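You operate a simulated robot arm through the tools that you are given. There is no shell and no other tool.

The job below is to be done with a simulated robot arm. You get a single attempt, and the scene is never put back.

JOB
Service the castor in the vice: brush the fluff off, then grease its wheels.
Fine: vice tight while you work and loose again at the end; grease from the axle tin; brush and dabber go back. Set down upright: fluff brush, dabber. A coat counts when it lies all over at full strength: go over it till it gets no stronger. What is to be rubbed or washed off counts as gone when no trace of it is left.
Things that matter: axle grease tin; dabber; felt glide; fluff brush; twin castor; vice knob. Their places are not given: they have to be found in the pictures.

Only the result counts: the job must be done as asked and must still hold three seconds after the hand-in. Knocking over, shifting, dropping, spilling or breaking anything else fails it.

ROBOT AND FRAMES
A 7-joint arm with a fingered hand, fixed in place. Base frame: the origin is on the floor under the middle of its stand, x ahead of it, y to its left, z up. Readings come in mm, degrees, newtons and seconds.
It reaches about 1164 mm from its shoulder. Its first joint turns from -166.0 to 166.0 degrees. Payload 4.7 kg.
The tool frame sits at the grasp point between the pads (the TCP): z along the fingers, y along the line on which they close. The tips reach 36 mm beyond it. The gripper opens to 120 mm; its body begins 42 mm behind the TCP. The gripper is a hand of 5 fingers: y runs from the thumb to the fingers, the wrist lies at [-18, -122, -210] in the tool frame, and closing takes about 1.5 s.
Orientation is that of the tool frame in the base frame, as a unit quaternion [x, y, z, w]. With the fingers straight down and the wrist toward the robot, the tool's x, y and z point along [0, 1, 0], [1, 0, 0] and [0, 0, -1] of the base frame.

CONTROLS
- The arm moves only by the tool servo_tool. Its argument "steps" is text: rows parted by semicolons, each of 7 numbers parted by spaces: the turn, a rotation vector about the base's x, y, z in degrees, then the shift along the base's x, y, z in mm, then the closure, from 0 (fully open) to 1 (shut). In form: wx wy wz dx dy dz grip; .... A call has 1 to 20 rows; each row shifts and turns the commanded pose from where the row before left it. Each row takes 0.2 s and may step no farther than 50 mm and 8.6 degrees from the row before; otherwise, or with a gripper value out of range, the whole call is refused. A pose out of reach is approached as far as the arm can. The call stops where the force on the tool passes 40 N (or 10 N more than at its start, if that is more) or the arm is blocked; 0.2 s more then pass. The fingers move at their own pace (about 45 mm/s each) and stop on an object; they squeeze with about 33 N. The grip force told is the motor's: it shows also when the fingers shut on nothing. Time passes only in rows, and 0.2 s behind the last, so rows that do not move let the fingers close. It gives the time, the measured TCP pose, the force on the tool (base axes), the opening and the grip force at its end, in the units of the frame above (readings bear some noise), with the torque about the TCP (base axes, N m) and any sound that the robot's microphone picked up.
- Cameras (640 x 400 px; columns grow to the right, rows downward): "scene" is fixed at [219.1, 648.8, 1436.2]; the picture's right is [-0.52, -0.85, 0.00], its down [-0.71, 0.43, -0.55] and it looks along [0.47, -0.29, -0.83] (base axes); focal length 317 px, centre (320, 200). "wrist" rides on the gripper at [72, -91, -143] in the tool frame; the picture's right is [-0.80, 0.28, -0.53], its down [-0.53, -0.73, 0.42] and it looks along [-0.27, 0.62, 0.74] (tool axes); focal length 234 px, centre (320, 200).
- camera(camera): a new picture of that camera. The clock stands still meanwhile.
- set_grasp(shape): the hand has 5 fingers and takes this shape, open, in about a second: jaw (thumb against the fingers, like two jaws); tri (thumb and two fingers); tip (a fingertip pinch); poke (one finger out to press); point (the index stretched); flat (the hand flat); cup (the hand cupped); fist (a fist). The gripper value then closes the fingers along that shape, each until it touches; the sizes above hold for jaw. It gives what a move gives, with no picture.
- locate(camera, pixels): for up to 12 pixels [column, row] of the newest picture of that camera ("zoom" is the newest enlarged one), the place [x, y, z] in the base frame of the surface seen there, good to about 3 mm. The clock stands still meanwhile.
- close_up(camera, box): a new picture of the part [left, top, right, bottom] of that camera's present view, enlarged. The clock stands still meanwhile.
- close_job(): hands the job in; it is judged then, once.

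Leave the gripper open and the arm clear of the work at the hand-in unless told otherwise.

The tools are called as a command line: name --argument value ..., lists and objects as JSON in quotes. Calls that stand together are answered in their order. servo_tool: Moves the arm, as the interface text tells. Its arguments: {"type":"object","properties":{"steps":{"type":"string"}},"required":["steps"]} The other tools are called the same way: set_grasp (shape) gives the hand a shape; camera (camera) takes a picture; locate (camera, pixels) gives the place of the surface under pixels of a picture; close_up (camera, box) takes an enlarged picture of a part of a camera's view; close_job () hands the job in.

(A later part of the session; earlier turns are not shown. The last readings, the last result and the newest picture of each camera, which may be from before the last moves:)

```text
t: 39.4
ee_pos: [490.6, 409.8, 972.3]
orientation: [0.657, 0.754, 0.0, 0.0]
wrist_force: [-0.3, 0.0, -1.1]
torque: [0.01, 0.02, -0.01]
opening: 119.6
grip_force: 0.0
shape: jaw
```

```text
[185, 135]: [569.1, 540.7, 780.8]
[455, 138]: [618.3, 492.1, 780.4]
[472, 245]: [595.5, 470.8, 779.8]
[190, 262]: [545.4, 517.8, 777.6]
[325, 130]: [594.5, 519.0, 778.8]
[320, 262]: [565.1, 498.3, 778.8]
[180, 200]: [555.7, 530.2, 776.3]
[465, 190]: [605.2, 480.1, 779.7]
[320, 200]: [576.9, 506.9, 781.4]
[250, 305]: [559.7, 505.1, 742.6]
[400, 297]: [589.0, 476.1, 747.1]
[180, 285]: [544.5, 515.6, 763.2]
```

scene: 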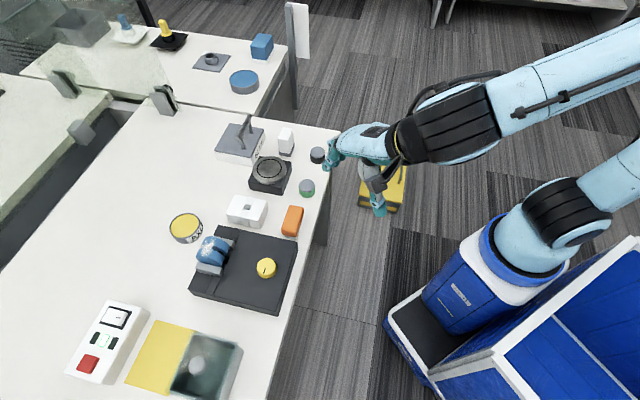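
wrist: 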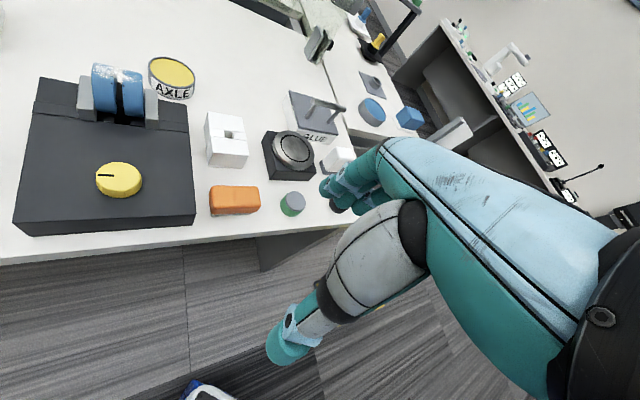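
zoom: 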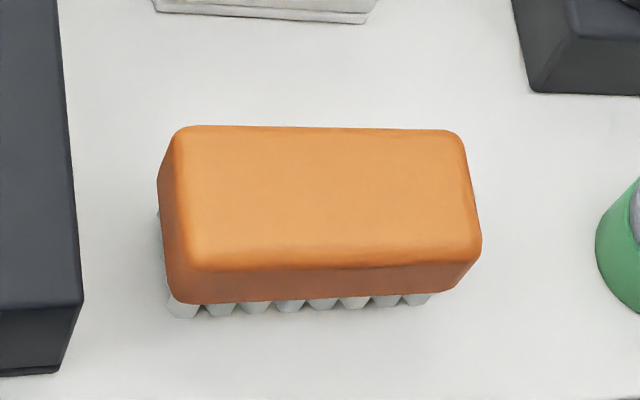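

The brush: top at z≈780, centre ≈(582, 505.5), long axis along (0.71,−0.71), about 72×33 mm. Next I measure the castor and its fluff.

close_up --camera "scene" --box '[184, 226, 244, 276]'

locate --camera "zoom" --pixels '[[200, 150], [280, 130], [360, 130], [240, 210], [180, 230], [330, 260], [160, 280], [260, 300], [400, 200], [430, 240], [360, 230], [300, 200]]'

locate --camera "zoom" --pixels '[[230, 110], [250, 90], [330, 90], [330, 340], [370, 300], [350, 345], [100, 250], [120, 300], [300, 350], [390, 270], [160, 330], [220, 345]]'

```text
8.00 times, centred on (214, 251) of scene
```

zoom: 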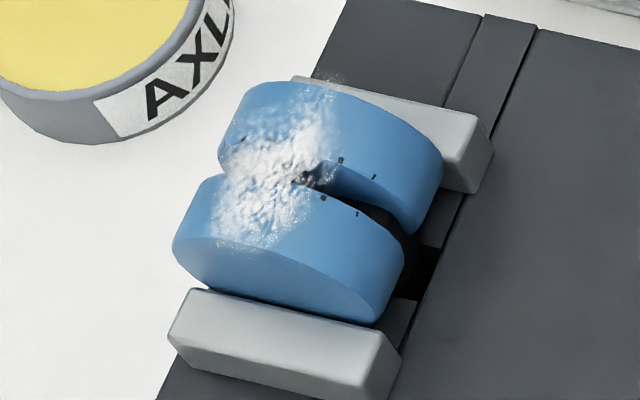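

```text
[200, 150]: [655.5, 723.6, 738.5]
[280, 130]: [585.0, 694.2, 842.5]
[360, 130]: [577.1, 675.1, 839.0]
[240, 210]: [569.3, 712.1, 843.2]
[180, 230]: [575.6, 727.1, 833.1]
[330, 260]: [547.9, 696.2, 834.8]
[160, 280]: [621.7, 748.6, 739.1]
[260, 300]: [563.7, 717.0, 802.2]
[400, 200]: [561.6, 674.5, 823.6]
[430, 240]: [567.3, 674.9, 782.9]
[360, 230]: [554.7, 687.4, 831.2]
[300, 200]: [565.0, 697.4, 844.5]
```

```text
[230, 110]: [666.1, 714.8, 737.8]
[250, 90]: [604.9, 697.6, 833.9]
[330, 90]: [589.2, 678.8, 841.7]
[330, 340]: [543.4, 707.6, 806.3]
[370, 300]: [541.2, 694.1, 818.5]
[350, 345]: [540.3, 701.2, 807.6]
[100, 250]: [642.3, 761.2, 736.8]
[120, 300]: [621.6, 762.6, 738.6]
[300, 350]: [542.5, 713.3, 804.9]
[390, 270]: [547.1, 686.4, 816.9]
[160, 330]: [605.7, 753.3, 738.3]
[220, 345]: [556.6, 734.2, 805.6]
```

The castor is about R≈27 mm, centre ≈(576, 696), top z≈845, its axle along (0.71,−0.71). Before grasping the brush I check clearances: plate corner, white block, green puck.

camera --camera "scene"

locate --camera "scene" --pixels '[[296, 241], [285, 238], [265, 234], [265, 205], [262, 222], [240, 220], [228, 212], [234, 196], [267, 200], [307, 192], [300, 187], [258, 226]]'

```text
taken
```

scene: 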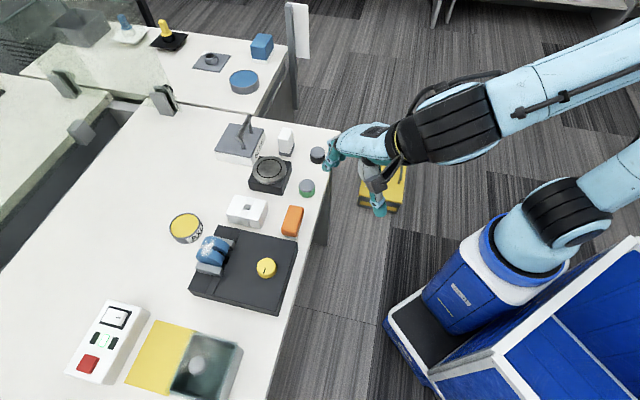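

```text
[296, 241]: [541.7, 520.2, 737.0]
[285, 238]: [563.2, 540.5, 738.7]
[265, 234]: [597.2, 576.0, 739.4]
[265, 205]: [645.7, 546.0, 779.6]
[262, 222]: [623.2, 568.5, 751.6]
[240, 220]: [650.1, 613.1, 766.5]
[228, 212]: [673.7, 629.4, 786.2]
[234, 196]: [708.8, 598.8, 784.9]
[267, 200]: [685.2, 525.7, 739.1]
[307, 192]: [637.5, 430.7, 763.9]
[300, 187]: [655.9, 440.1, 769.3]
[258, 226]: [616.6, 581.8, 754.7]
```

The white block's near face is ~25 mm beyond where the part-closed fingers will be. I rotate to yaw 45° and move above the brush with the hand part closed.

servo_tool --steps "0 0 6.2 15.7 15.5 -12 0.2; 0 0 6.2 15.7 15.5 -12 0.4; 0 0 6.2 15.7 15.5 -12 0.4; 0 0 6.2 15.7 15.5 -12 0.4; 0 0 6.2 15.7 15.5 -12 0.4; 0 0 6.1 15.7 15.4 -12 0.4; 0 0 0 0 0 -30 0.4; 0 0 0 0 0 0 0.4; 0 0 0 0 0 0 0.4"

camera --camera "wrist"

camera --camera "scene"

```text
t: 41.4
ee_pos: [588.0, 504.8, 870.8]
orientation: [0.383, 0.924, 0.0, 0.0]
wrist_force: [0.0, 0.1, -0.8]
torque: [0.01, -0.02, -0.03]
opening: 72.5
grip_force: 0.1
shape: jaw
```

```text
taken
```

wrist: 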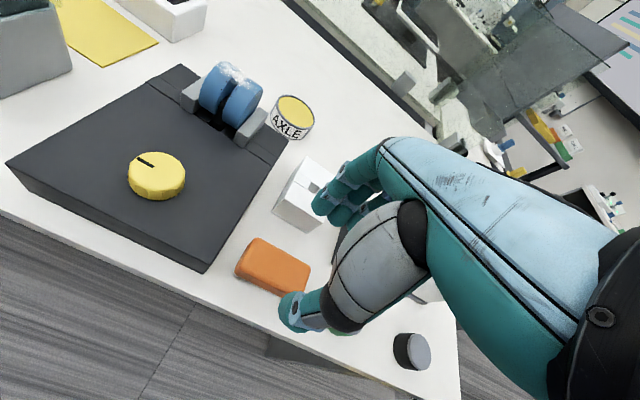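

```text
taken
```

scene: 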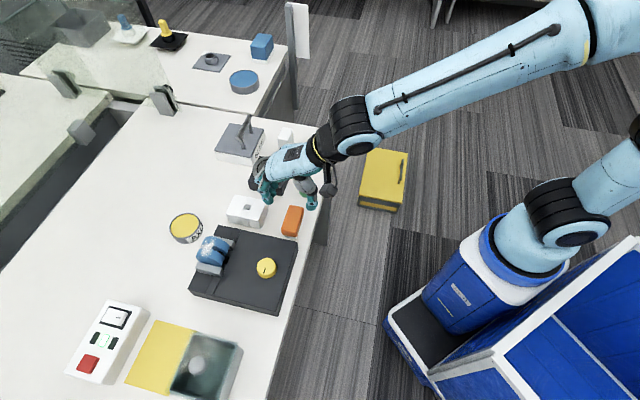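

The brush is right below the hand. I correct by (−3,−2) and go down to z≈791.

servo_tool --steps "0 0 0 -3.2 -2.1 -25 0.4; 0 0 0 0 0 -25 0.4; 0 0 0 0 0 -18 0.4; 0 0 0 0 0 -12 0.4; 0 0 0 0 0 0 0.4"

camera --camera "wrist"

close_up --camera "scene" --box '[225, 180, 335, 250]'

```text
t: 42.6
ee_pos: [583.8, 504.2, 791.0]
orientation: [0.382, 0.924, 0.0, 0.0]
wrist_force: [-0.7, -0.1, -0.5]
torque: [-0.01, 0.05, -0.02]
opening: 72.3
grip_force: 0.0
shape: jaw
```

```text
taken
```

wrist: 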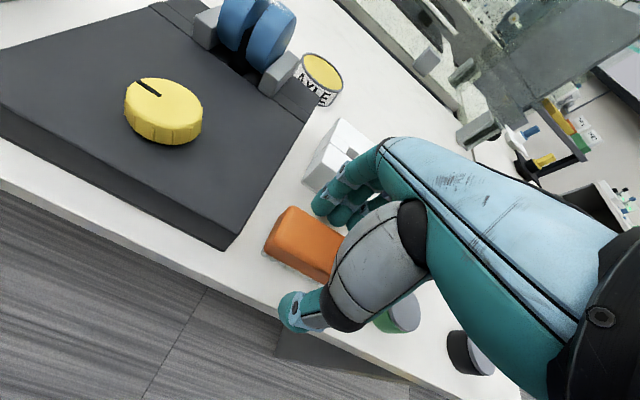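

```text
5.71 times, centred on (280, 215) of scene
```

zoom: 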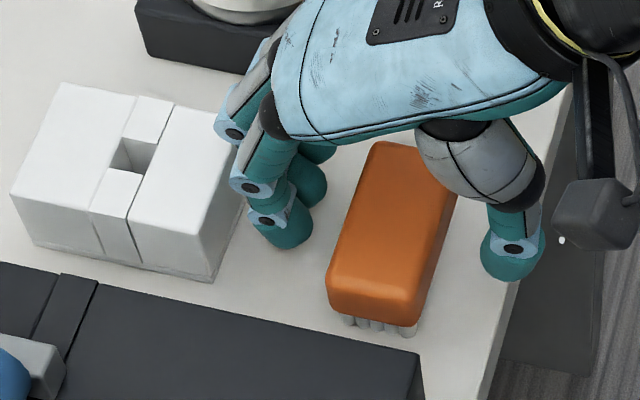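

locate --camera "zoom" --pixels '[[285, 235], [310, 185], [270, 215], [510, 265], [500, 245], [250, 180], [233, 135], [320, 150], [390, 230], [230, 225]]'

```text
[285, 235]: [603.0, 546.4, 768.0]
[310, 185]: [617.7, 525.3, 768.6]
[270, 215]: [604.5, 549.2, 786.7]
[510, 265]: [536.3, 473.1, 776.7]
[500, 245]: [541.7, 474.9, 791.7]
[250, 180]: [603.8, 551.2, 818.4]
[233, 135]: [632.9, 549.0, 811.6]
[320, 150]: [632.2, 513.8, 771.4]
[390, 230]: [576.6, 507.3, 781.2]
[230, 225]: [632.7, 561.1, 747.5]
```

Fingers and thumb straddle the brush body properly. I close on it.

servo_tool --steps "0 0 0 0 0 0 0.7; 0 0 0 0 0 0 1; 0 0 0 0 0 0 1; 0 0 0 0 0 0 1; 0 0 0 0 0 0 1; 0 0 0 0 0 0 1"

close_up --camera "scene" --box '[225, 180, 335, 250]'

```text
t: 44.0
ee_pos: [584.2, 504.0, 790.9]
orientation: [0.382, 0.924, 0.0, 0.0]
wrist_force: [0.4, 0.3, -0.3]
torque: [-0.01, 0.02, -0.03]
opening: 34.7
grip_force: 32.8
shape: jaw
```

```text
5.71 times, centred on (280, 215) of scene
```

zoom: 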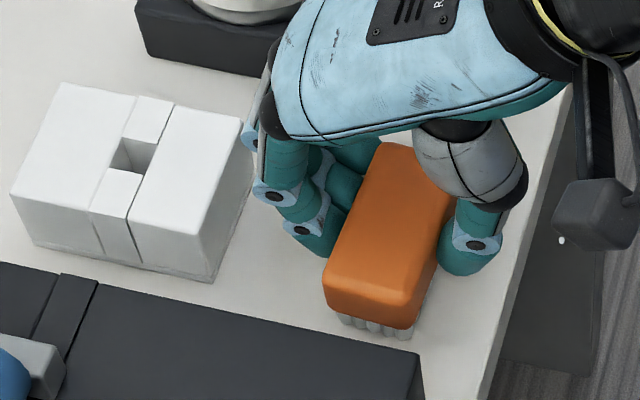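

Brush held (opening 34.7). I lift it straight up and look.

servo_tool --steps "0 0 0 0 0 15 1; 0 0 0 0 0 25 1; 0 0 0 0 0 40 1; 0 0 0 0 0 40 1; 0 0 0 0 0 0 1"

camera --camera "wrist"

camera --camera "scene"

```text
t: 45.2
ee_pos: [582.9, 502.9, 911.7]
orientation: [0.382, 0.924, 0.0, 0.001]
wrist_force: [0.8, 0.1, -1.0]
torque: [-0.01, -0.01, -0.02]
opening: 34.6
grip_force: 32.9
shape: jaw
```

```text
taken
```

wrist: 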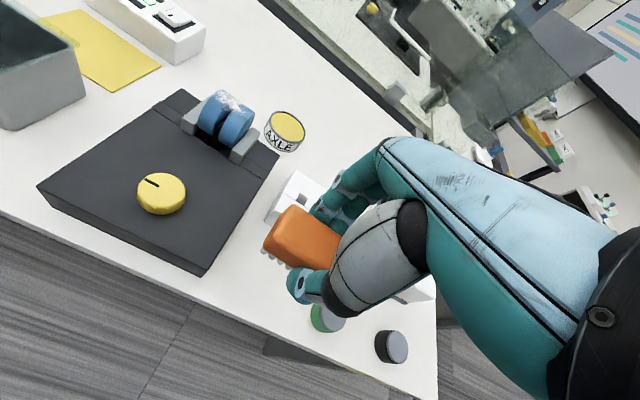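

```text
taken
```

scene: 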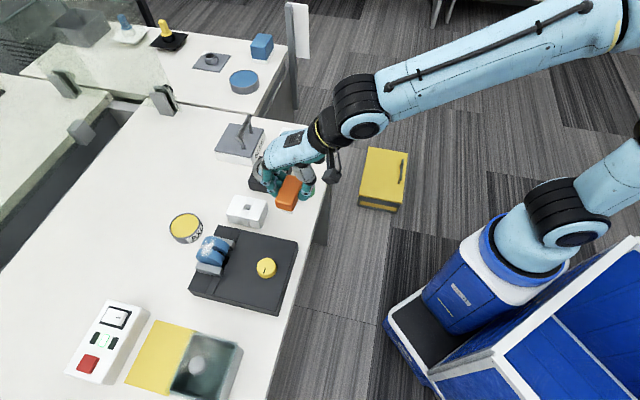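

Brush is firmly held; its bristle ends are ~52 mm below the TCP. I carry it over to above the castor (TCP ≈(578, 695, 925)).

servo_tool --steps "0 0 0 -1 38 3 1; 0 0 0 -1 38 3 1; 0 0 0 -1 38 3 1; 0 0 0 -1 39 2 1; 0 0 0 -0.5 39 2 1; 0 0 0 0 0 0 1; 0 0 0 0 0 0 1"

camera --camera "wrist"

close_up --camera "scene" --box '[170, 200, 270, 290]'

```text
t: 46.8
ee_pos: [579.5, 695.7, 923.9]
orientation: [0.382, 0.924, 0.001, -0.001]
wrist_force: [0.0, 0.3, -0.2]
torque: [0.01, -0.01, 0.01]
opening: 34.6
grip_force: 32.6
shape: jaw
```

```text
taken
```

wrist: 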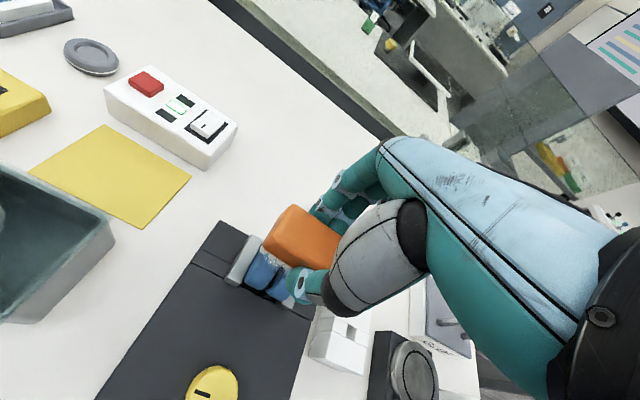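

```text
4.44 times, centred on (220, 245) of scene
```

zoom: 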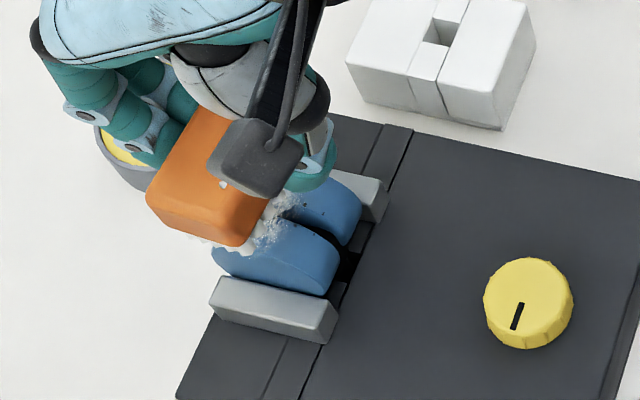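

Brush hovers above the castor with ~26 mm to spare. I lower 22 mm, then creep in 1.5 mm rows to feel contact.

servo_tool --steps "0 0 0 -1 -0.7 -12 1; 0 0 0 0 0 -10 1; 0 0 0 0 0 -1.5 1; 0 0 0 0 0 -1.5 1; 0 0 0 0 0 0 1"

```text
t: 48.0
ee_pos: [578.0, 693.4, 899.5]
orientation: [0.382, 0.924, 0.001, 0.0]
wrist_force: [0.9, -0.3, -1.1]
torque: [0.01, -0.01, -0.02]
opening: 34.5
grip_force: 33.3
shape: jaw
```

servo_tool --steps "0 0 0 0 0 -1 1; 0 0 0 0 0 -1 1; 0 0 0 0 0 -1 1; 0 0 0 0 0 0 1"

close_up --camera "scene" --box '[170, 200, 270, 290]'

```text
t: 49.0
ee_pos: [578.3, 695.6, 896.8]
orientation: [0.382, 0.924, 0.0, 0.001]
wrist_force: [-0.5, 0.2, -0.2]
torque: [-0.01, 0.0, -0.01]
opening: 34.6
grip_force: 33.4
shape: jaw
```

```text
4.44 times, centred on (220, 245) of scene
```

zoom: 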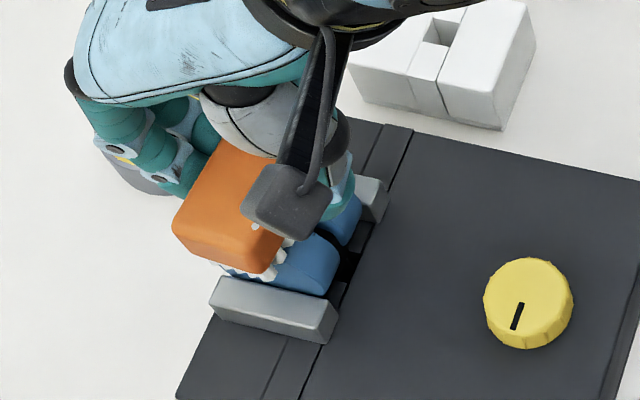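

No contact yet; I creep further down.

servo_tool --steps "0 0 0 0 0 -1 1; 0 0 0 0 0 -1 1; 0 0 0 0 0 0 1"

servo_tool --steps "0 0 0 0 0 -1 1; 0 0 0 0 0 0 1"

```text
t: 49.8
ee_pos: [577.5, 694.1, 894.8]
orientation: [0.382, 0.924, 0.001, 0.001]
wrist_force: [-0.6, -1.5, 7.5]
torque: [-0.01, 0.01, -0.02]
opening: 34.7
grip_force: 33.3
shape: jaw
```

```text
t: 50.4
ee_pos: [577.7, 694.7, 894.8]
orientation: [0.382, 0.924, 0.002, 0.0]
wrist_force: [-0.2, -0.1, 12.4]
torque: [-0.01, 0.0, 0.04]
opening: 35.2
grip_force: 32.8
shape: jaw
```

Contact at z≈895 with 12 N. I stroke along the rolling direction, +14 mm then −28 mm and back.

servo_tool --steps "0 0 0 3.5 3.5 0 1; 0 0 0 3.5 3.5 0 1; 0 0 0 3.5 3.5 0 1; 0 0 0 -3.5 -3.5 0 1; 0 0 0 -3.5 -3.5 0 1; 0 0 0 -3.5 -3.5 0 1; 0 0 0 -3.5 -3.5 0 1; 0 0 0 -3.5 -3.5 0 1; 0 0 0 -3.5 -3.5 0 1; 0 0 0 3.5 3.5 0 1; 0 0 0 3.5 3.5 0 1; 0 0 0 3.5 3.5 0 1; 0 0 0 0 0 0 1"

servo_tool --steps "0 0 0 0 0 20 1; 0 0 0 -10 -25 40 1; 0 0 0 -20 -45 0 1; 0 0 0 -20 -45 0 1; 0 0 0 -20 -45 0 1; 0 0 0 0 0 0 1"

close_up --camera "scene" --box '[184, 226, 244, 276]'

camera --camera "wrist"

```text
t: 53.2
ee_pos: [576.7, 692.8, 893.7]
orientation: [0.381, 0.924, 0.0, 0.0]
wrist_force: [-6.3, -3.1, 23.4]
torque: [-0.09, 0.14, 0.04]
opening: 36.7
grip_force: 33.2
shape: jaw
```

```text
t: 54.6
ee_pos: [509.1, 535.4, 954.9]
orientation: [0.381, 0.924, -0.001, 0.0]
wrist_force: [0.5, 0.2, -0.2]
torque: [0.01, 0.01, 0.0]
opening: 36.2
grip_force: 32.9
shape: jaw
```

```text
8.00 times, centred on (214, 251) of scene
```

zoom: 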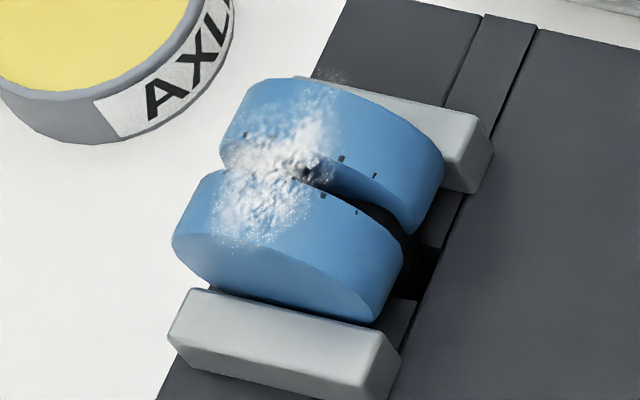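

```text
taken
```

wrist: 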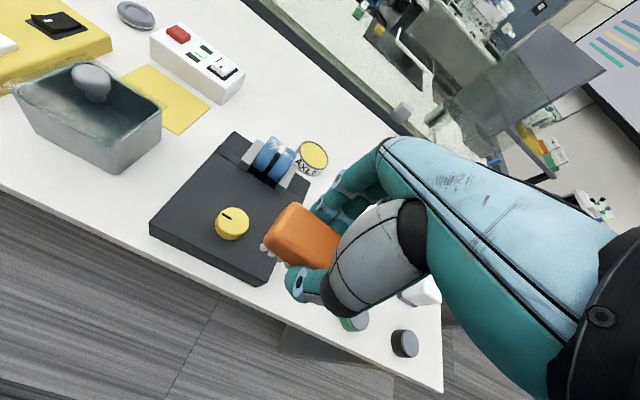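

close_up --camera "wrist" --box '[235, 125, 315, 195]'

locate --camera "zoom" --pixels '[[250, 120], [290, 130], [330, 130], [370, 140], [260, 160], [310, 190], [350, 200], [400, 180], [230, 140], [200, 120], [430, 240], [300, 100]]'

```text
5.71 times, centred on (275, 160) of wrist
```

zoom: 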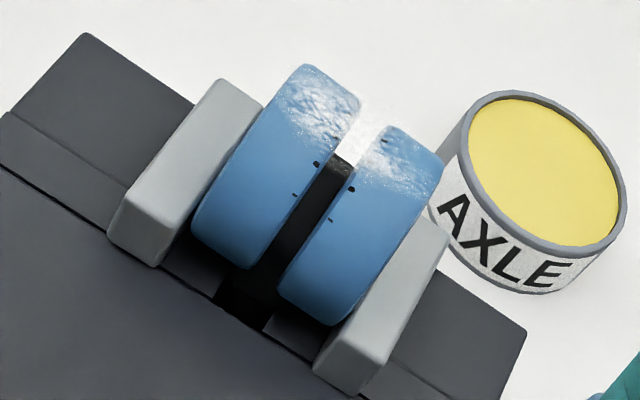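

```text
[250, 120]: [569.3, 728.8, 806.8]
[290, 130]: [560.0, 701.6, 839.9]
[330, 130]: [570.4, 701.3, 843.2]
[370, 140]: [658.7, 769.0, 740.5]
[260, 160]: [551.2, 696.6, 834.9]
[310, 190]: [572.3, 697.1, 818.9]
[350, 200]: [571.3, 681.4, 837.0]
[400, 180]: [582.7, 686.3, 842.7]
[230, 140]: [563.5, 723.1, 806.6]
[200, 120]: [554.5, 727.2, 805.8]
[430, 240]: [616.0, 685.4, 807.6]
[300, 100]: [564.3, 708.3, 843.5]
```

The remaining fluff lies on top and toward the back (+x+y side) of the wheels and in the slit. I bring the brush back tilted 30° about the axle so the bristles face that back-top flank.

servo_tool --steps "-4.24 4.24 0 21.3 39.5 0 1; -4.24 4.24 0 21.3 39.5 0 1; -4.24 4.24 0 21.3 39.5 0 1; -4.24 4.24 0 21.3 39.5 0 1; -4.24 4.24 0 21.3 39.3 0 1; 0 0 0 0 0 -22 1; 0 0 0 0 0 -22 1; 0 0 0 0 0 0 1"

close_up --camera "scene" --box '[170, 200, 270, 290]'

camera --camera "wrist"

```text
t: 56.4
ee_pos: [614.5, 732.1, 907.6]
orientation: [0.369, 0.893, -0.24, -0.1]
wrist_force: [-0.2, -0.1, -1.1]
torque: [-0.02, 0.0, 0.01]
opening: 35.9
grip_force: 32.6
shape: jaw
```

```text
4.44 times, centred on (220, 245) of scene
```

zoom: 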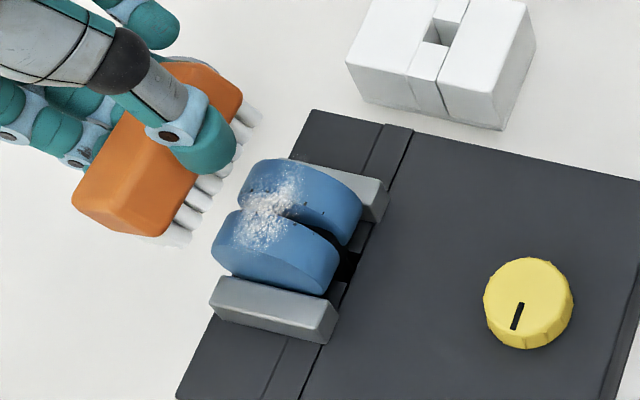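

```text
taken
```

wrist: 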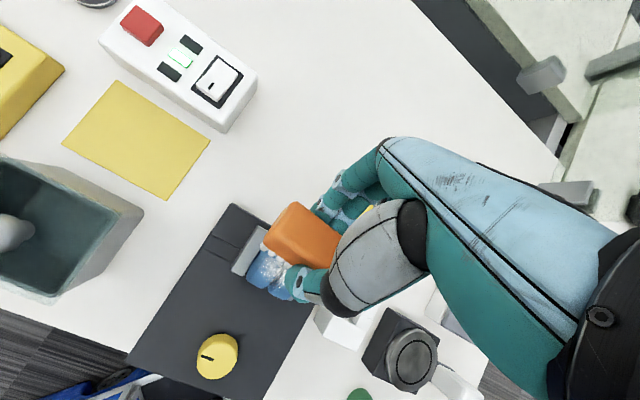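

Bristles now face the back-top of the wheels. I advance along the surface normal: 20 mm, then creep.

servo_tool --steps "0 0 0 -3.5 -3.5 -8.7 1; 0 0 0 -3.5 -3.5 -8.7 1; 0 0 0 -0.5 -0.5 -1.3 1; 0 0 0 -0.5 -0.5 -1.3 1; 0 0 0 0 0 0 1"

servo_tool --steps "0 0 0 -0.5 -0.5 -1.3 1; 0 0 0 -0.5 -0.5 -1.3 1; 0 0 0 0 0 0 1"

```text
t: 57.6
ee_pos: [605.8, 724.3, 888.8]
orientation: [0.37, 0.892, -0.239, -0.1]
wrist_force: [-0.1, 0.7, -1.0]
torque: [-0.05, 0.0, 0.01]
opening: 35.9
grip_force: 32.8
shape: jaw
```

```text
t: 58.4
ee_pos: [605.2, 723.0, 886.3]
orientation: [0.369, 0.893, -0.239, -0.099]
wrist_force: [0.0, 0.3, 0.3]
torque: [0.0, 0.02, -0.01]
opening: 35.8
grip_force: 32.5
shape: jaw
```

servo_tool --steps "0 0 0 -0.5 -0.5 -1.3 1; 0 0 0 0 0 0 1"

servo_tool --steps "0 0 0 -0.35 -0.35 -0.87 1; 0 0 0 0 0 0 1"

```text
t: 59.0
ee_pos: [605.0, 722.7, 885.0]
orientation: [0.369, 0.893, -0.238, -0.099]
wrist_force: [0.5, 1.6, 3.1]
torque: [0.01, 0.03, -0.02]
opening: 35.6
grip_force: 32.7
shape: jaw
```

```text
t: 59.6
ee_pos: [603.8, 722.2, 885.8]
orientation: [0.369, 0.893, -0.237, -0.1]
wrist_force: [1.3, 2.4, 8.0]
torque: [-0.01, 0.1, -0.01]
opening: 35.7
grip_force: 33.4
shape: jaw
```

Contact of ~8 N at the 30° flank. Now I sweep the brush around the wheels, rolling the hand with the surface: 30°→45° then back over the top to −10°.

servo_tool --steps "-3.54 3.54 0 4.02 4.02 -3.62 1; -3.54 3.54 0 3.78 3.78 -4.1 1; -3.54 3.54 0 3.51 3.51 -4.56 1; 3.54 -3.54 0 -3.51 -3.51 4.56 1; 3.54 -3.54 0 -3.78 -3.78 4.1 1; 3.54 -3.54 0 -4.02 -4.02 3.62 1; 3.54 -3.54 0 -4.23 -4.23 3.12 1; 3.54 -3.54 0 -4.41 -4.41 2.58 1; 3.54 -3.54 0 -4.55 -4.55 2.03 1; 3.54 -3.54 0 -4.66 -4.66 1.46 1; 3.54 -3.54 0 -4.72 -4.72 0.88 1; 3.54 -3.54 0 -4.77 -4.77 0.29 1; 0 0 0 0 0 0 1"

close_up --camera "scene" --box '[170, 200, 270, 290]'

```text
t: 62.4
ee_pos: [577.0, 695.2, 895.7]
orientation: [0.382, 0.924, 0.001, 0.0]
wrist_force: [0.9, 0.3, -0.7]
torque: [0.02, 0.02, 0.01]
opening: 35.7
grip_force: 32.6
shape: jaw
```

```text
4.44 times, centred on (220, 245) of scene
```

zoom: 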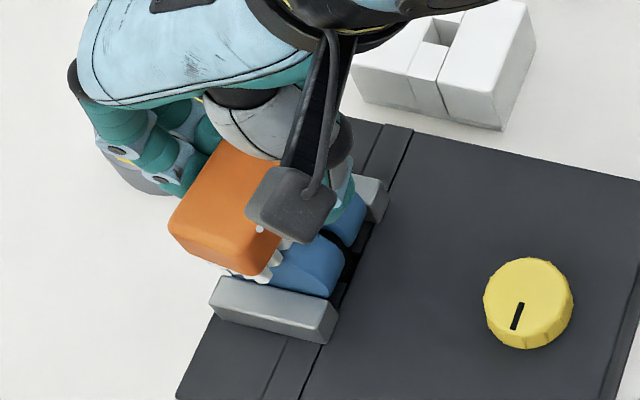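

At the top there's now no pressure, so I press ~1.5 mm deeper and sweep 0→45°.

servo_tool --steps "0 0 0 0 0 -1.5 1; -3.54 3.54 0 4.72 4.72 -0.29 1; -3.54 3.54 0 4.72 4.72 -0.88 1; -3.54 3.54 0 4.66 4.66 -1.46 1; -3.54 3.54 0 4.55 4.55 -2.03 1; -3.54 3.54 0 4.41 4.41 -2.58 1; -3.54 3.54 0 4.23 4.23 -3.12 1; -3.54 3.54 0 4.02 4.02 -3.62 1; -3.54 3.54 0 3.78 3.78 -4.1 1; -3.54 3.54 0 3.51 3.51 -4.56 1; 0 0 0 0 0 0 1"

servo_tool --steps "0 0 0 10 10 10 1; 0 0 0 15 15 15 1; 0 0 0 15 15 15 1; 0 0 0 0 0 0 1"

close_up --camera "scene" --box '[184, 226, 244, 276]'

```text
t: 64.8
ee_pos: [615.3, 732.2, 870.0]
orientation: [0.352, 0.854, -0.355, -0.147]
wrist_force: [5.1, 5.3, 5.6]
torque: [0.02, -0.06, 0.02]
opening: 35.8
grip_force: 33.0
shape: jaw
```

```text
t: 65.8
ee_pos: [629.9, 736.2, 886.5]
orientation: [0.352, 0.854, -0.353, -0.146]
wrist_force: [0.0, 0.7, -1.6]
torque: [0.02, -0.03, -0.01]
opening: 35.6
grip_force: 33.0
shape: jaw
out of reach, approached as far as the arm can: row 2, 3
```

```text
8.00 times, centred on (214, 251) of scene
```

zoom: 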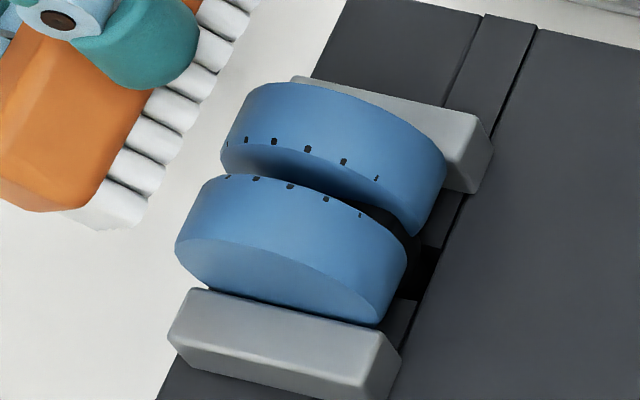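

The fluff is gone in this view – only small dark holes on the rims remain, which are part of the wheels. I back off, un-tilt the hand, and look from other angles.

servo_tool --steps "0 0 0 -5 -5 20 1; 5.3 -5.3 0 -10 -10 15 1; 5.3 -5.3 0 -10 -10 15 1; 5.3 -5.3 0 -10 -10 0 1; 5.3 -5.3 0 -10 -10 0 1; 5.3 -5.3 0 -10 -10 0 1; 5.32 -5.32 0 -10 -10 0 1; 0 0 0 0 0 0 1; 0 0 0 0 0 0 1"

camera --camera "wrist"

camera --camera "scene"

```text
t: 66.4
ee_pos: [626.1, 730.3, 840.8]
orientation: [0.36, 0.853, -0.353, -0.137]
wrist_force: [9.5, 8.7, 7.9]
torque: [-0.14, 0.23, -0.11]
opening: 37.4
grip_force: 32.9
shape: jaw
stopped in row 2: the force on the tool passed its limit at 147 N (the readings are from after the stop); the commanded pose is now the measured one
```

```text
taken
```

wrist: 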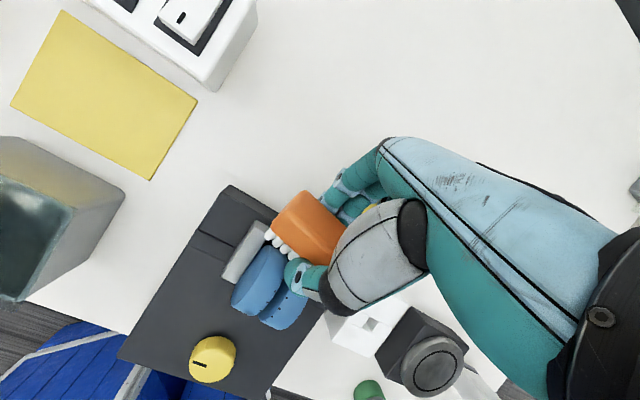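

```text
taken
```

scene: 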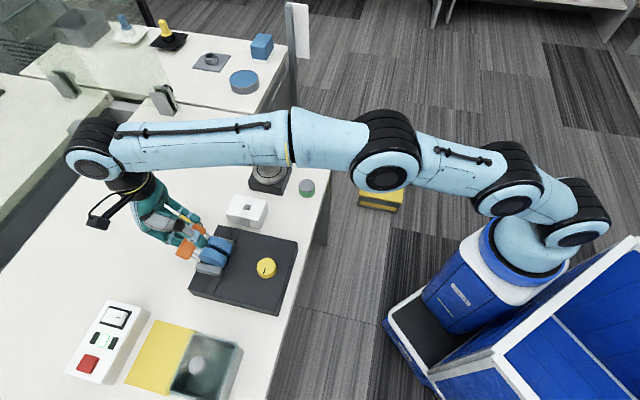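

That move went wrong: near its reach limit the arm dipped and the hand pressed the castor. The force now pushes (+x,+y,+z), so I ease off in exactly that direction in small steps.

servo_tool --steps "0 0 0 1.5 1.5 1.5 1; 0 0 0 1.5 1.5 1.5 1; 0 0 0 0 0 0 1"

close_up --camera "scene" --box '[164, 206, 244, 276]'

```text
t: 67.2
ee_pos: [627.2, 733.0, 841.5]
orientation: [0.358, 0.852, -0.357, -0.138]
wrist_force: [0.7, -0.8, -0.5]
torque: [0.02, 0.0, 0.03]
opening: 35.7
grip_force: 32.8
shape: jaw
```

```text
5.71 times, centred on (204, 241) of scene
```

zoom: 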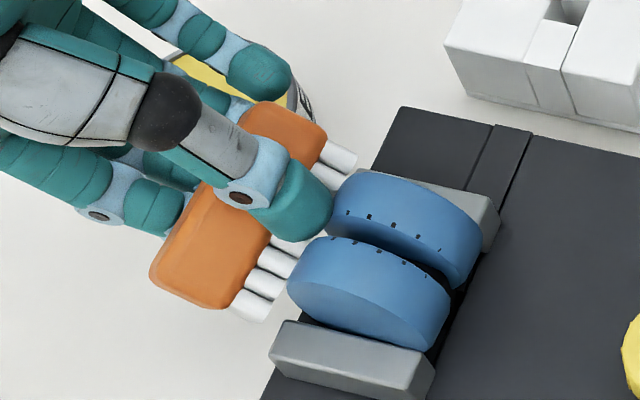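

Free of contact. The brush has slid up in the grip but is held. I rise straight up in small steps.

servo_tool --steps "0 0 0 0 0 4 1; 0 0 0 0 0 6 1; 0 0 0 0 0 8 1; 0 0 0 0 0 8 1; 0 0 0 0 0 0 1"

```text
t: 68.4
ee_pos: [628.4, 733.7, 867.9]
orientation: [0.359, 0.852, -0.355, -0.137]
wrist_force: [1.0, -0.3, -2.2]
torque: [0.03, 0.02, -0.02]
opening: 35.9
grip_force: 32.7
shape: jaw
```

Going up works. I continue up while un-tilting slowly (keeping the position so the wrist comes back toward the robot).

servo_tool --steps "2.1 -2.1 0 0 0 8 1; 2.1 -2.1 0 0 0 8 1; 2.8 -2.8 0 0 0 8 1; 2.8 -2.8 0 -2 -2 8 1; 0 0 0 0 0 0 1"

camera --camera "scene"

```text
t: 69.6
ee_pos: [625.4, 731.8, 899.0]
orientation: [0.375, 0.888, -0.249, -0.094]
wrist_force: [0.3, 0.1, -0.7]
torque: [-0.01, 0.02, 0.02]
opening: 35.9
grip_force: 32.1
shape: jaw
```

```text
taken
```

scene: 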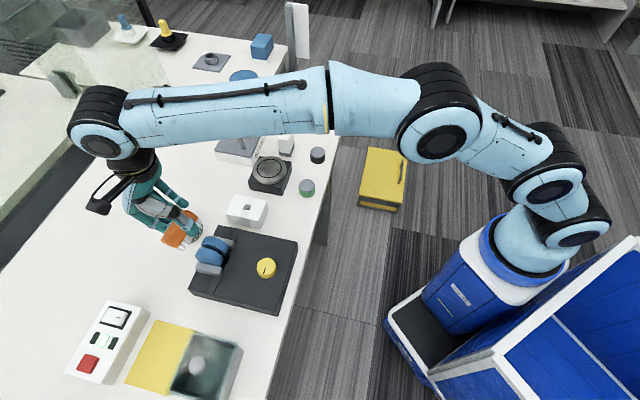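

servo_tool --steps "4.38 -4.38 0 -3 -3 12 1; 4.38 -4.38 0 -6 -6 12 1; 4.38 -4.38 0 -10 -10 12 1; 4.38 -4.38 0 -10 -20 8 1; 4.38 -4.38 0 -10 -25 0 1; 0 0 0 -10 -30 0 1; 0 0 0 0 0 0 1"

camera --camera "wrist"

camera --camera "scene"

close_up --camera "scene" --box '[184, 226, 244, 276]'

```text
t: 71.2
ee_pos: [577.4, 637.4, 946.6]
orientation: [0.39, 0.921, -0.001, 0.006]
wrist_force: [-0.2, -1.1, -0.5]
torque: [0.0, 0.01, 0.0]
opening: 35.6
grip_force: 33.0
shape: jaw
```

```text
taken
```

wrist: 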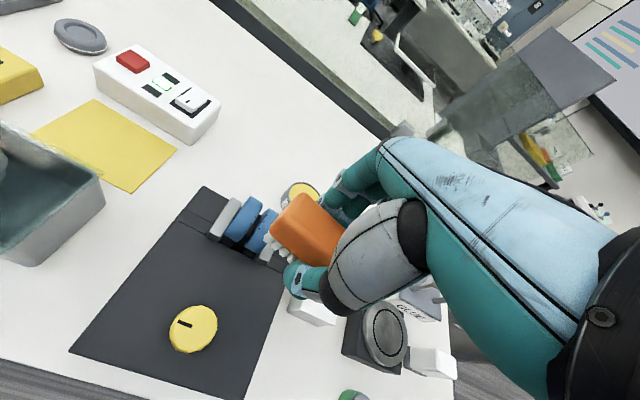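

```text
taken
```

scene: 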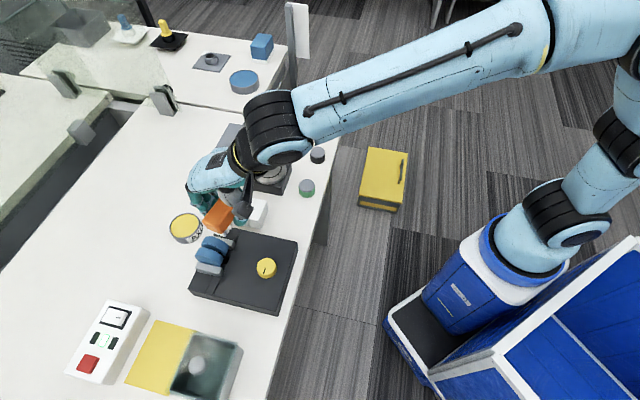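

```text
8.00 times, centred on (214, 251) of scene
```

zoom: 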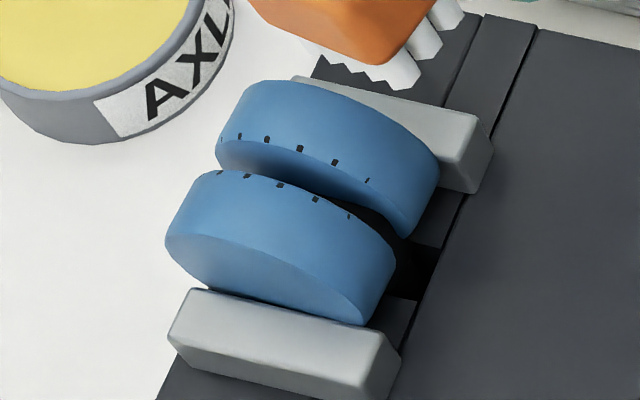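

The castor looks clean and still clamped, only marginally shifted. I check the brush in the hand and the castor for traces in close-ups.

close_up --camera "wrist" --box '[190, 160, 350, 300]'

locate --camera "zoom" --pixels '[[355, 110], [410, 100], [340, 180], [400, 230], [300, 180], [330, 225], [310, 195], [350, 150], [420, 150], [465, 210]]'

close_up --camera "scene" --box '[180, 170, 270, 250]'

locate --camera "zoom" --pixels '[[240, 180], [290, 200], [265, 150], [180, 250], [250, 275], [300, 250], [290, 265], [240, 285], [330, 200], [200, 230], [265, 230], [330, 165]]'

```text
2.86 times, centred on (270, 230) of wrist
```

zoom: 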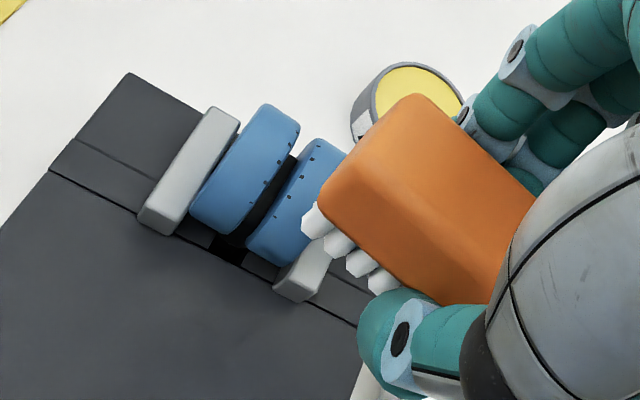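

```text
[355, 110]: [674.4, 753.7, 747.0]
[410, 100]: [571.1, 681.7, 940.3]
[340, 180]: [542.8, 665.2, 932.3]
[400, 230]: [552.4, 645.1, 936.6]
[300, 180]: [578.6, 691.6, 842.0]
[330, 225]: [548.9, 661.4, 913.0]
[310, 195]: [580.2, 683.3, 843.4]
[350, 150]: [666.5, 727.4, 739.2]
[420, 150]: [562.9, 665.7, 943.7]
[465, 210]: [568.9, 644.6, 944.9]
```

```text
5.00 times, centred on (225, 210) of scene
```

zoom: 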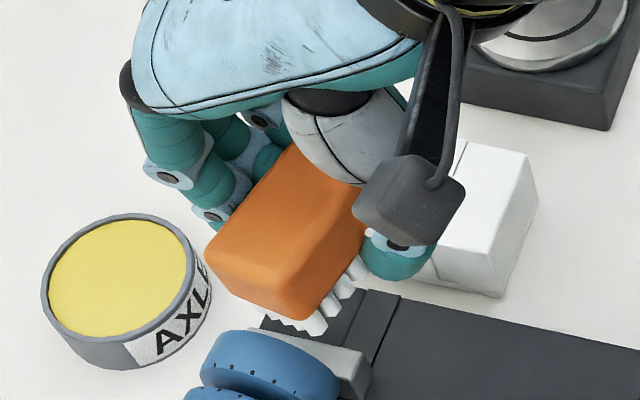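

```text
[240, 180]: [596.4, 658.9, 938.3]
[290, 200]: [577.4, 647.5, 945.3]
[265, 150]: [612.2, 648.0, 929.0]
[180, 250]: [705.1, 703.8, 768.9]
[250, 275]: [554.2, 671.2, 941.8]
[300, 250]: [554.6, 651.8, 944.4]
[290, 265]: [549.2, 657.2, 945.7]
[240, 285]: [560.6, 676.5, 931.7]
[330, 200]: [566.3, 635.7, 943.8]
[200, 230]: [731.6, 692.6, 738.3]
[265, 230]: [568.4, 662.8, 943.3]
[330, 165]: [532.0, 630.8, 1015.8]
```

The brush slid up ~8 mm in the grip but is still upright. Before putting it back I want a view of the castor's back side, so I turn the hand to yaw −60° at a safe height.

servo_tool --steps "0 0 -8 -9 6.4 1 1; 0 0 -8 -9 6.4 1 1; 0 0 -8 -9 6.4 1 1; 0 0 -8 -9 6.4 1 1; 0 0 -8 -9 6.4 1 1; 0 0 -8 -9 6.4 1 1; 0 0 -8 -9 6.4 1 1; 0 0 -8 -9 6.4 1 1; 0 0 -8 -9 6.4 1 1; 0 0 -8 -9 6.4 1 1; 0 0 -8 -9 6.4 1 1; 0 0 -8 -9 6.4 1 1; 0 0 -8 -9 6.4 1 1; 0 0 0 0 0 0 1"

camera --camera "wrist"

```text
t: 74.2
ee_pos: [464.2, 718.0, 955.9]
orientation: [0.956, 0.292, -0.005, 0.002]
wrist_force: [-0.2, -0.3, 0.2]
torque: [-0.02, -0.02, -0.02]
opening: 35.7
grip_force: 32.7
shape: jaw
out of reach, approached as far as the arm can: row 13
```

```text
taken
```

wrist: 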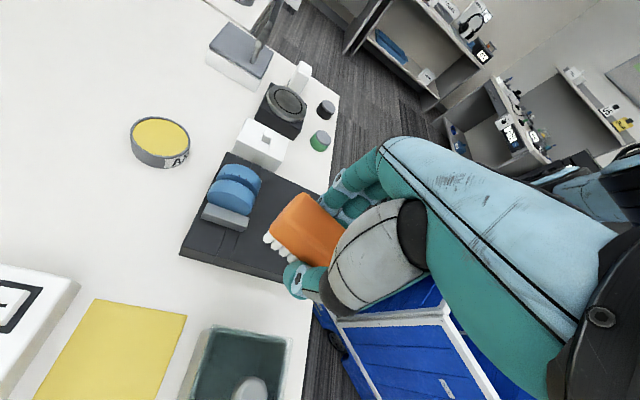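

close_up --camera "wrist" --box '[185, 140, 285, 240]'

```text
4.00 times, centred on (235, 190) of wrist
```

zoom: 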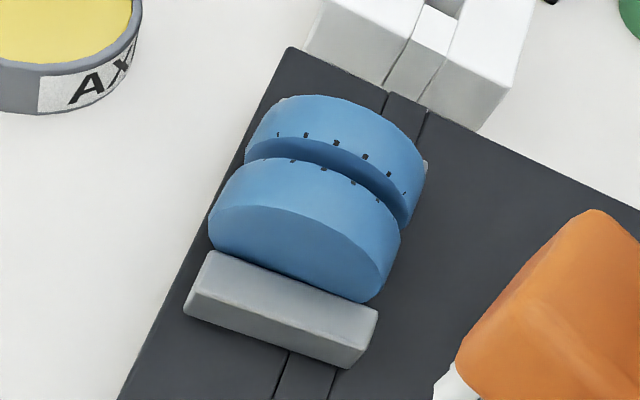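

The castor is clean from this side too. I turn back and carry the brush to above its place (TCP ≈(585, 503, 930), yaw 45°).

servo_tool --steps "0 0 8 9 -6.4 0 1; 0 0 8 9 -12 0 1; 0 0 8 9 -18 0 1; 0 0 8 9 -18 0 1; 0 0 8 9 -18 0 1; 0 0 8 9 -18 0 1; 0 0 8 9 -18 0 1; 0 0 8 9 -18 0 1; 0 0 8 9 -18 0 1; 0 0 8 9 -18 -5 1; 0 0 8 9 -18 -5 1; 0 0 8 9 -18 -5 1; 0 0 8 9 -18 -5 1; 0 0 0 0 0 0 1; 0 0 0 0 0 0 1"

camera --camera "wrist"

camera --camera "scene"

```text
t: 77.4
ee_pos: [581.8, 499.9, 937.6]
orientation: [0.358, 0.934, -0.002, 0.006]
wrist_force: [-0.9, -0.1, -1.0]
torque: [-0.01, -0.01, 0.02]
opening: 35.4
grip_force: 32.9
shape: jaw
```

```text
taken
```

wrist: 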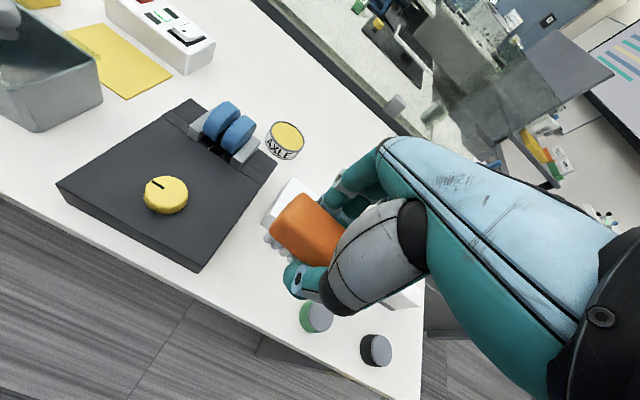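

```text
taken
```

scene: 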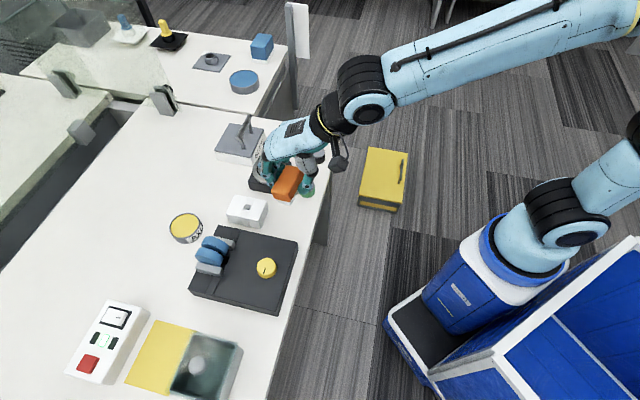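

close_up --camera "scene" --box '[245, 150, 335, 215]'

locate --camera "zoom" --pixels '[[240, 185], [290, 130], [330, 130], [350, 180], [310, 230], [280, 240], [215, 235], [300, 250], [265, 200], [320, 160], [300, 180], [250, 240]]'

close_up --camera "wrist" --box '[240, 160, 360, 310]'

locate --camera "zoom" --pixels '[[170, 90], [100, 190], [250, 240], [280, 160], [200, 150], [150, 160], [220, 210], [240, 130], [130, 190], [90, 220], [150, 265], [110, 240]]'

```text
6.15 times, centred on (290, 182) of scene
```

zoom: 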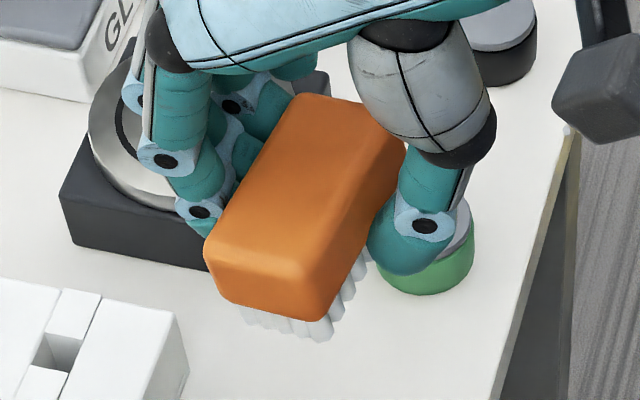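

```text
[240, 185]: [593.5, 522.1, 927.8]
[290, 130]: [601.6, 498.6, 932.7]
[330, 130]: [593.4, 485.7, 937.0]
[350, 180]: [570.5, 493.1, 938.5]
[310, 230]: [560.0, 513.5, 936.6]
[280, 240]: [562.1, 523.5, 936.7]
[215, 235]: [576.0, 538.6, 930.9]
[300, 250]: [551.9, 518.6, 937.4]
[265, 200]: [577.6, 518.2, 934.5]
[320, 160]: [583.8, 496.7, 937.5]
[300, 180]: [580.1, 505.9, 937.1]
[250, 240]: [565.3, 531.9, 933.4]
```

```text
2.67 times, centred on (300, 235) of wrist
```

zoom: 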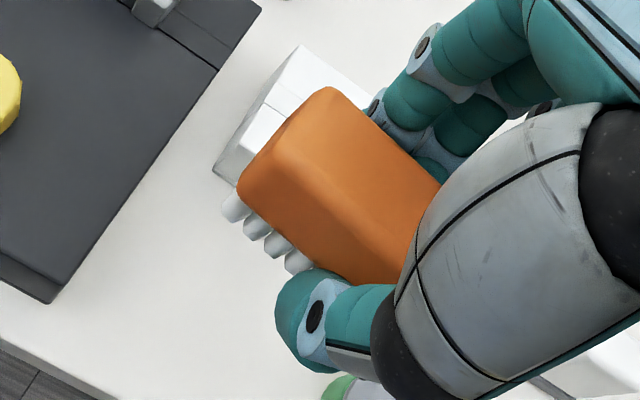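

```text
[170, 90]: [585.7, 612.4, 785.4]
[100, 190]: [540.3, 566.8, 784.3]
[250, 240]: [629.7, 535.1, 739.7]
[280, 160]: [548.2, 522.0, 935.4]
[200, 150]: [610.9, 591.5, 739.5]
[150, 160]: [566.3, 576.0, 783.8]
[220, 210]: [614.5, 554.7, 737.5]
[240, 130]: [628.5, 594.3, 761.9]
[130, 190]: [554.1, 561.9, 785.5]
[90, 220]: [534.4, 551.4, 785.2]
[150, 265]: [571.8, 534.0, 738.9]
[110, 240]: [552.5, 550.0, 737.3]
```

The brush sits ~10° tilted in the grip (its +x+y side lower). I tilt the hand back by ~9° to level it, fix yaw, and lower to z≈795.

servo_tool --steps "3.2 -3.2 -1.5 -0.5 0 -20 1; 3.2 -3.2 -1.5 -0.5 0 -30 1; 0 0 0 0 0 -30 1; 0 0 0 0 0 -30 1; 0 0 0 0 0 -22 1; 0 0 0 0 0 -10 1; 0 0 0 0 0 0 1"

close_up --camera "scene" --box '[225, 180, 335, 250]'

close_up --camera "wrist" --box '[200, 160, 360, 330]'

```text
t: 79.0
ee_pos: [580.2, 502.4, 794.1]
orientation: [0.382, 0.921, 0.071, 0.038]
wrist_force: [0.1, -0.7, -0.3]
torque: [0.01, -0.03, -0.03]
opening: 35.6
grip_force: 32.5
shape: jaw
```

```text
5.71 times, centred on (280, 215) of scene
```

zoom: 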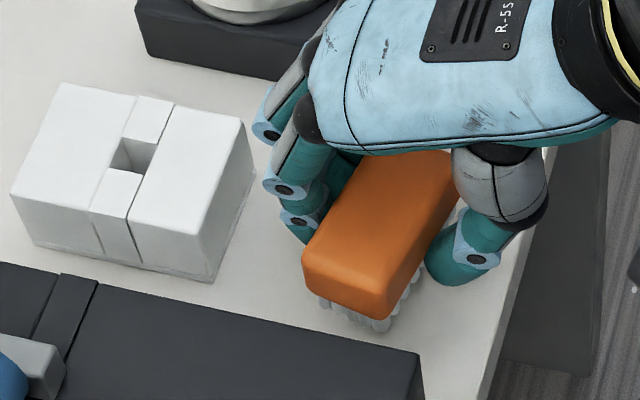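

```text
2.35 times, centred on (280, 245) of wrist
```

zoom: 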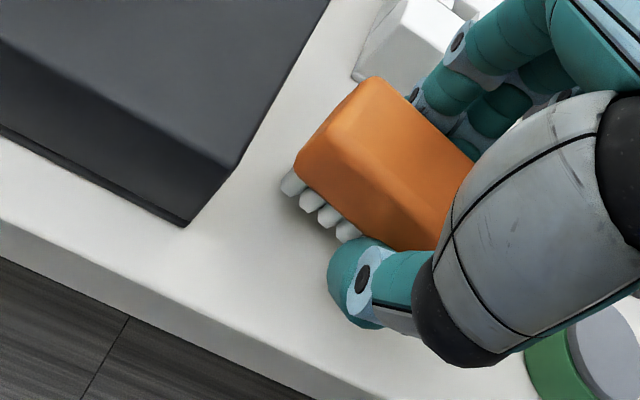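

close_up --camera "scene" --box '[225, 180, 335, 250]'

locate --camera "zoom" --pixels '[[310, 255], [375, 163], [385, 285], [445, 190], [380, 220], [345, 205], [350, 265], [415, 235], [410, 200], [360, 240], [330, 230], [400, 265]]'

```text
5.71 times, centred on (280, 215) of scene
```

zoom: 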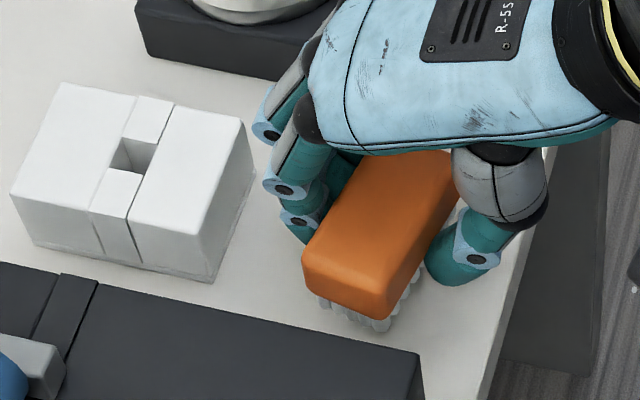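

```text
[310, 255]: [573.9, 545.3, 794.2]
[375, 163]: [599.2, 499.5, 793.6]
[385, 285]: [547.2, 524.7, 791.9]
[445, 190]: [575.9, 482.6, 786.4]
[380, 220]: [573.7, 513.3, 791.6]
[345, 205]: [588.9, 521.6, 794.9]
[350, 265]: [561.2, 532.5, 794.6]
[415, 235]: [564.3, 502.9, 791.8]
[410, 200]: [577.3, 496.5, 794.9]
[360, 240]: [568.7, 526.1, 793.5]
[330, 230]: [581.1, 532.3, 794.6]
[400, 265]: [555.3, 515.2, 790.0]
```

The brush is level now, but yawed about −12° from how it stood. I turn the hand +12° and lower the remaining ~11 mm, then creep to contact.

servo_tool --steps "0 0 6 1 1.5 0 1; 0 0 6 0.5 1.5 0 1; 0 0 0 0 0 -5 1; 0 0 0 0 0 -5 1; 0 0 0 0 0 0 1"

servo_tool --steps "0 0 0 0 0 -1 1; 0 0 0 0 0 -1 1; 0 0 0 0 0 0 1"

```text
t: 80.2
ee_pos: [581.0, 504.1, 783.8]
orientation: [0.284, 0.956, 0.073, 0.031]
wrist_force: [-0.3, 0.3, -1.8]
torque: [0.0, -0.04, -0.03]
opening: 35.7
grip_force: 33.1
shape: jaw
```

```text
t: 81.0
ee_pos: [582.1, 505.5, 782.9]
orientation: [0.284, 0.956, 0.074, 0.03]
wrist_force: [0.7, 0.7, -0.7]
torque: [0.0, 0.0, 0.0]
opening: 35.4
grip_force: 33.3
shape: jaw
```

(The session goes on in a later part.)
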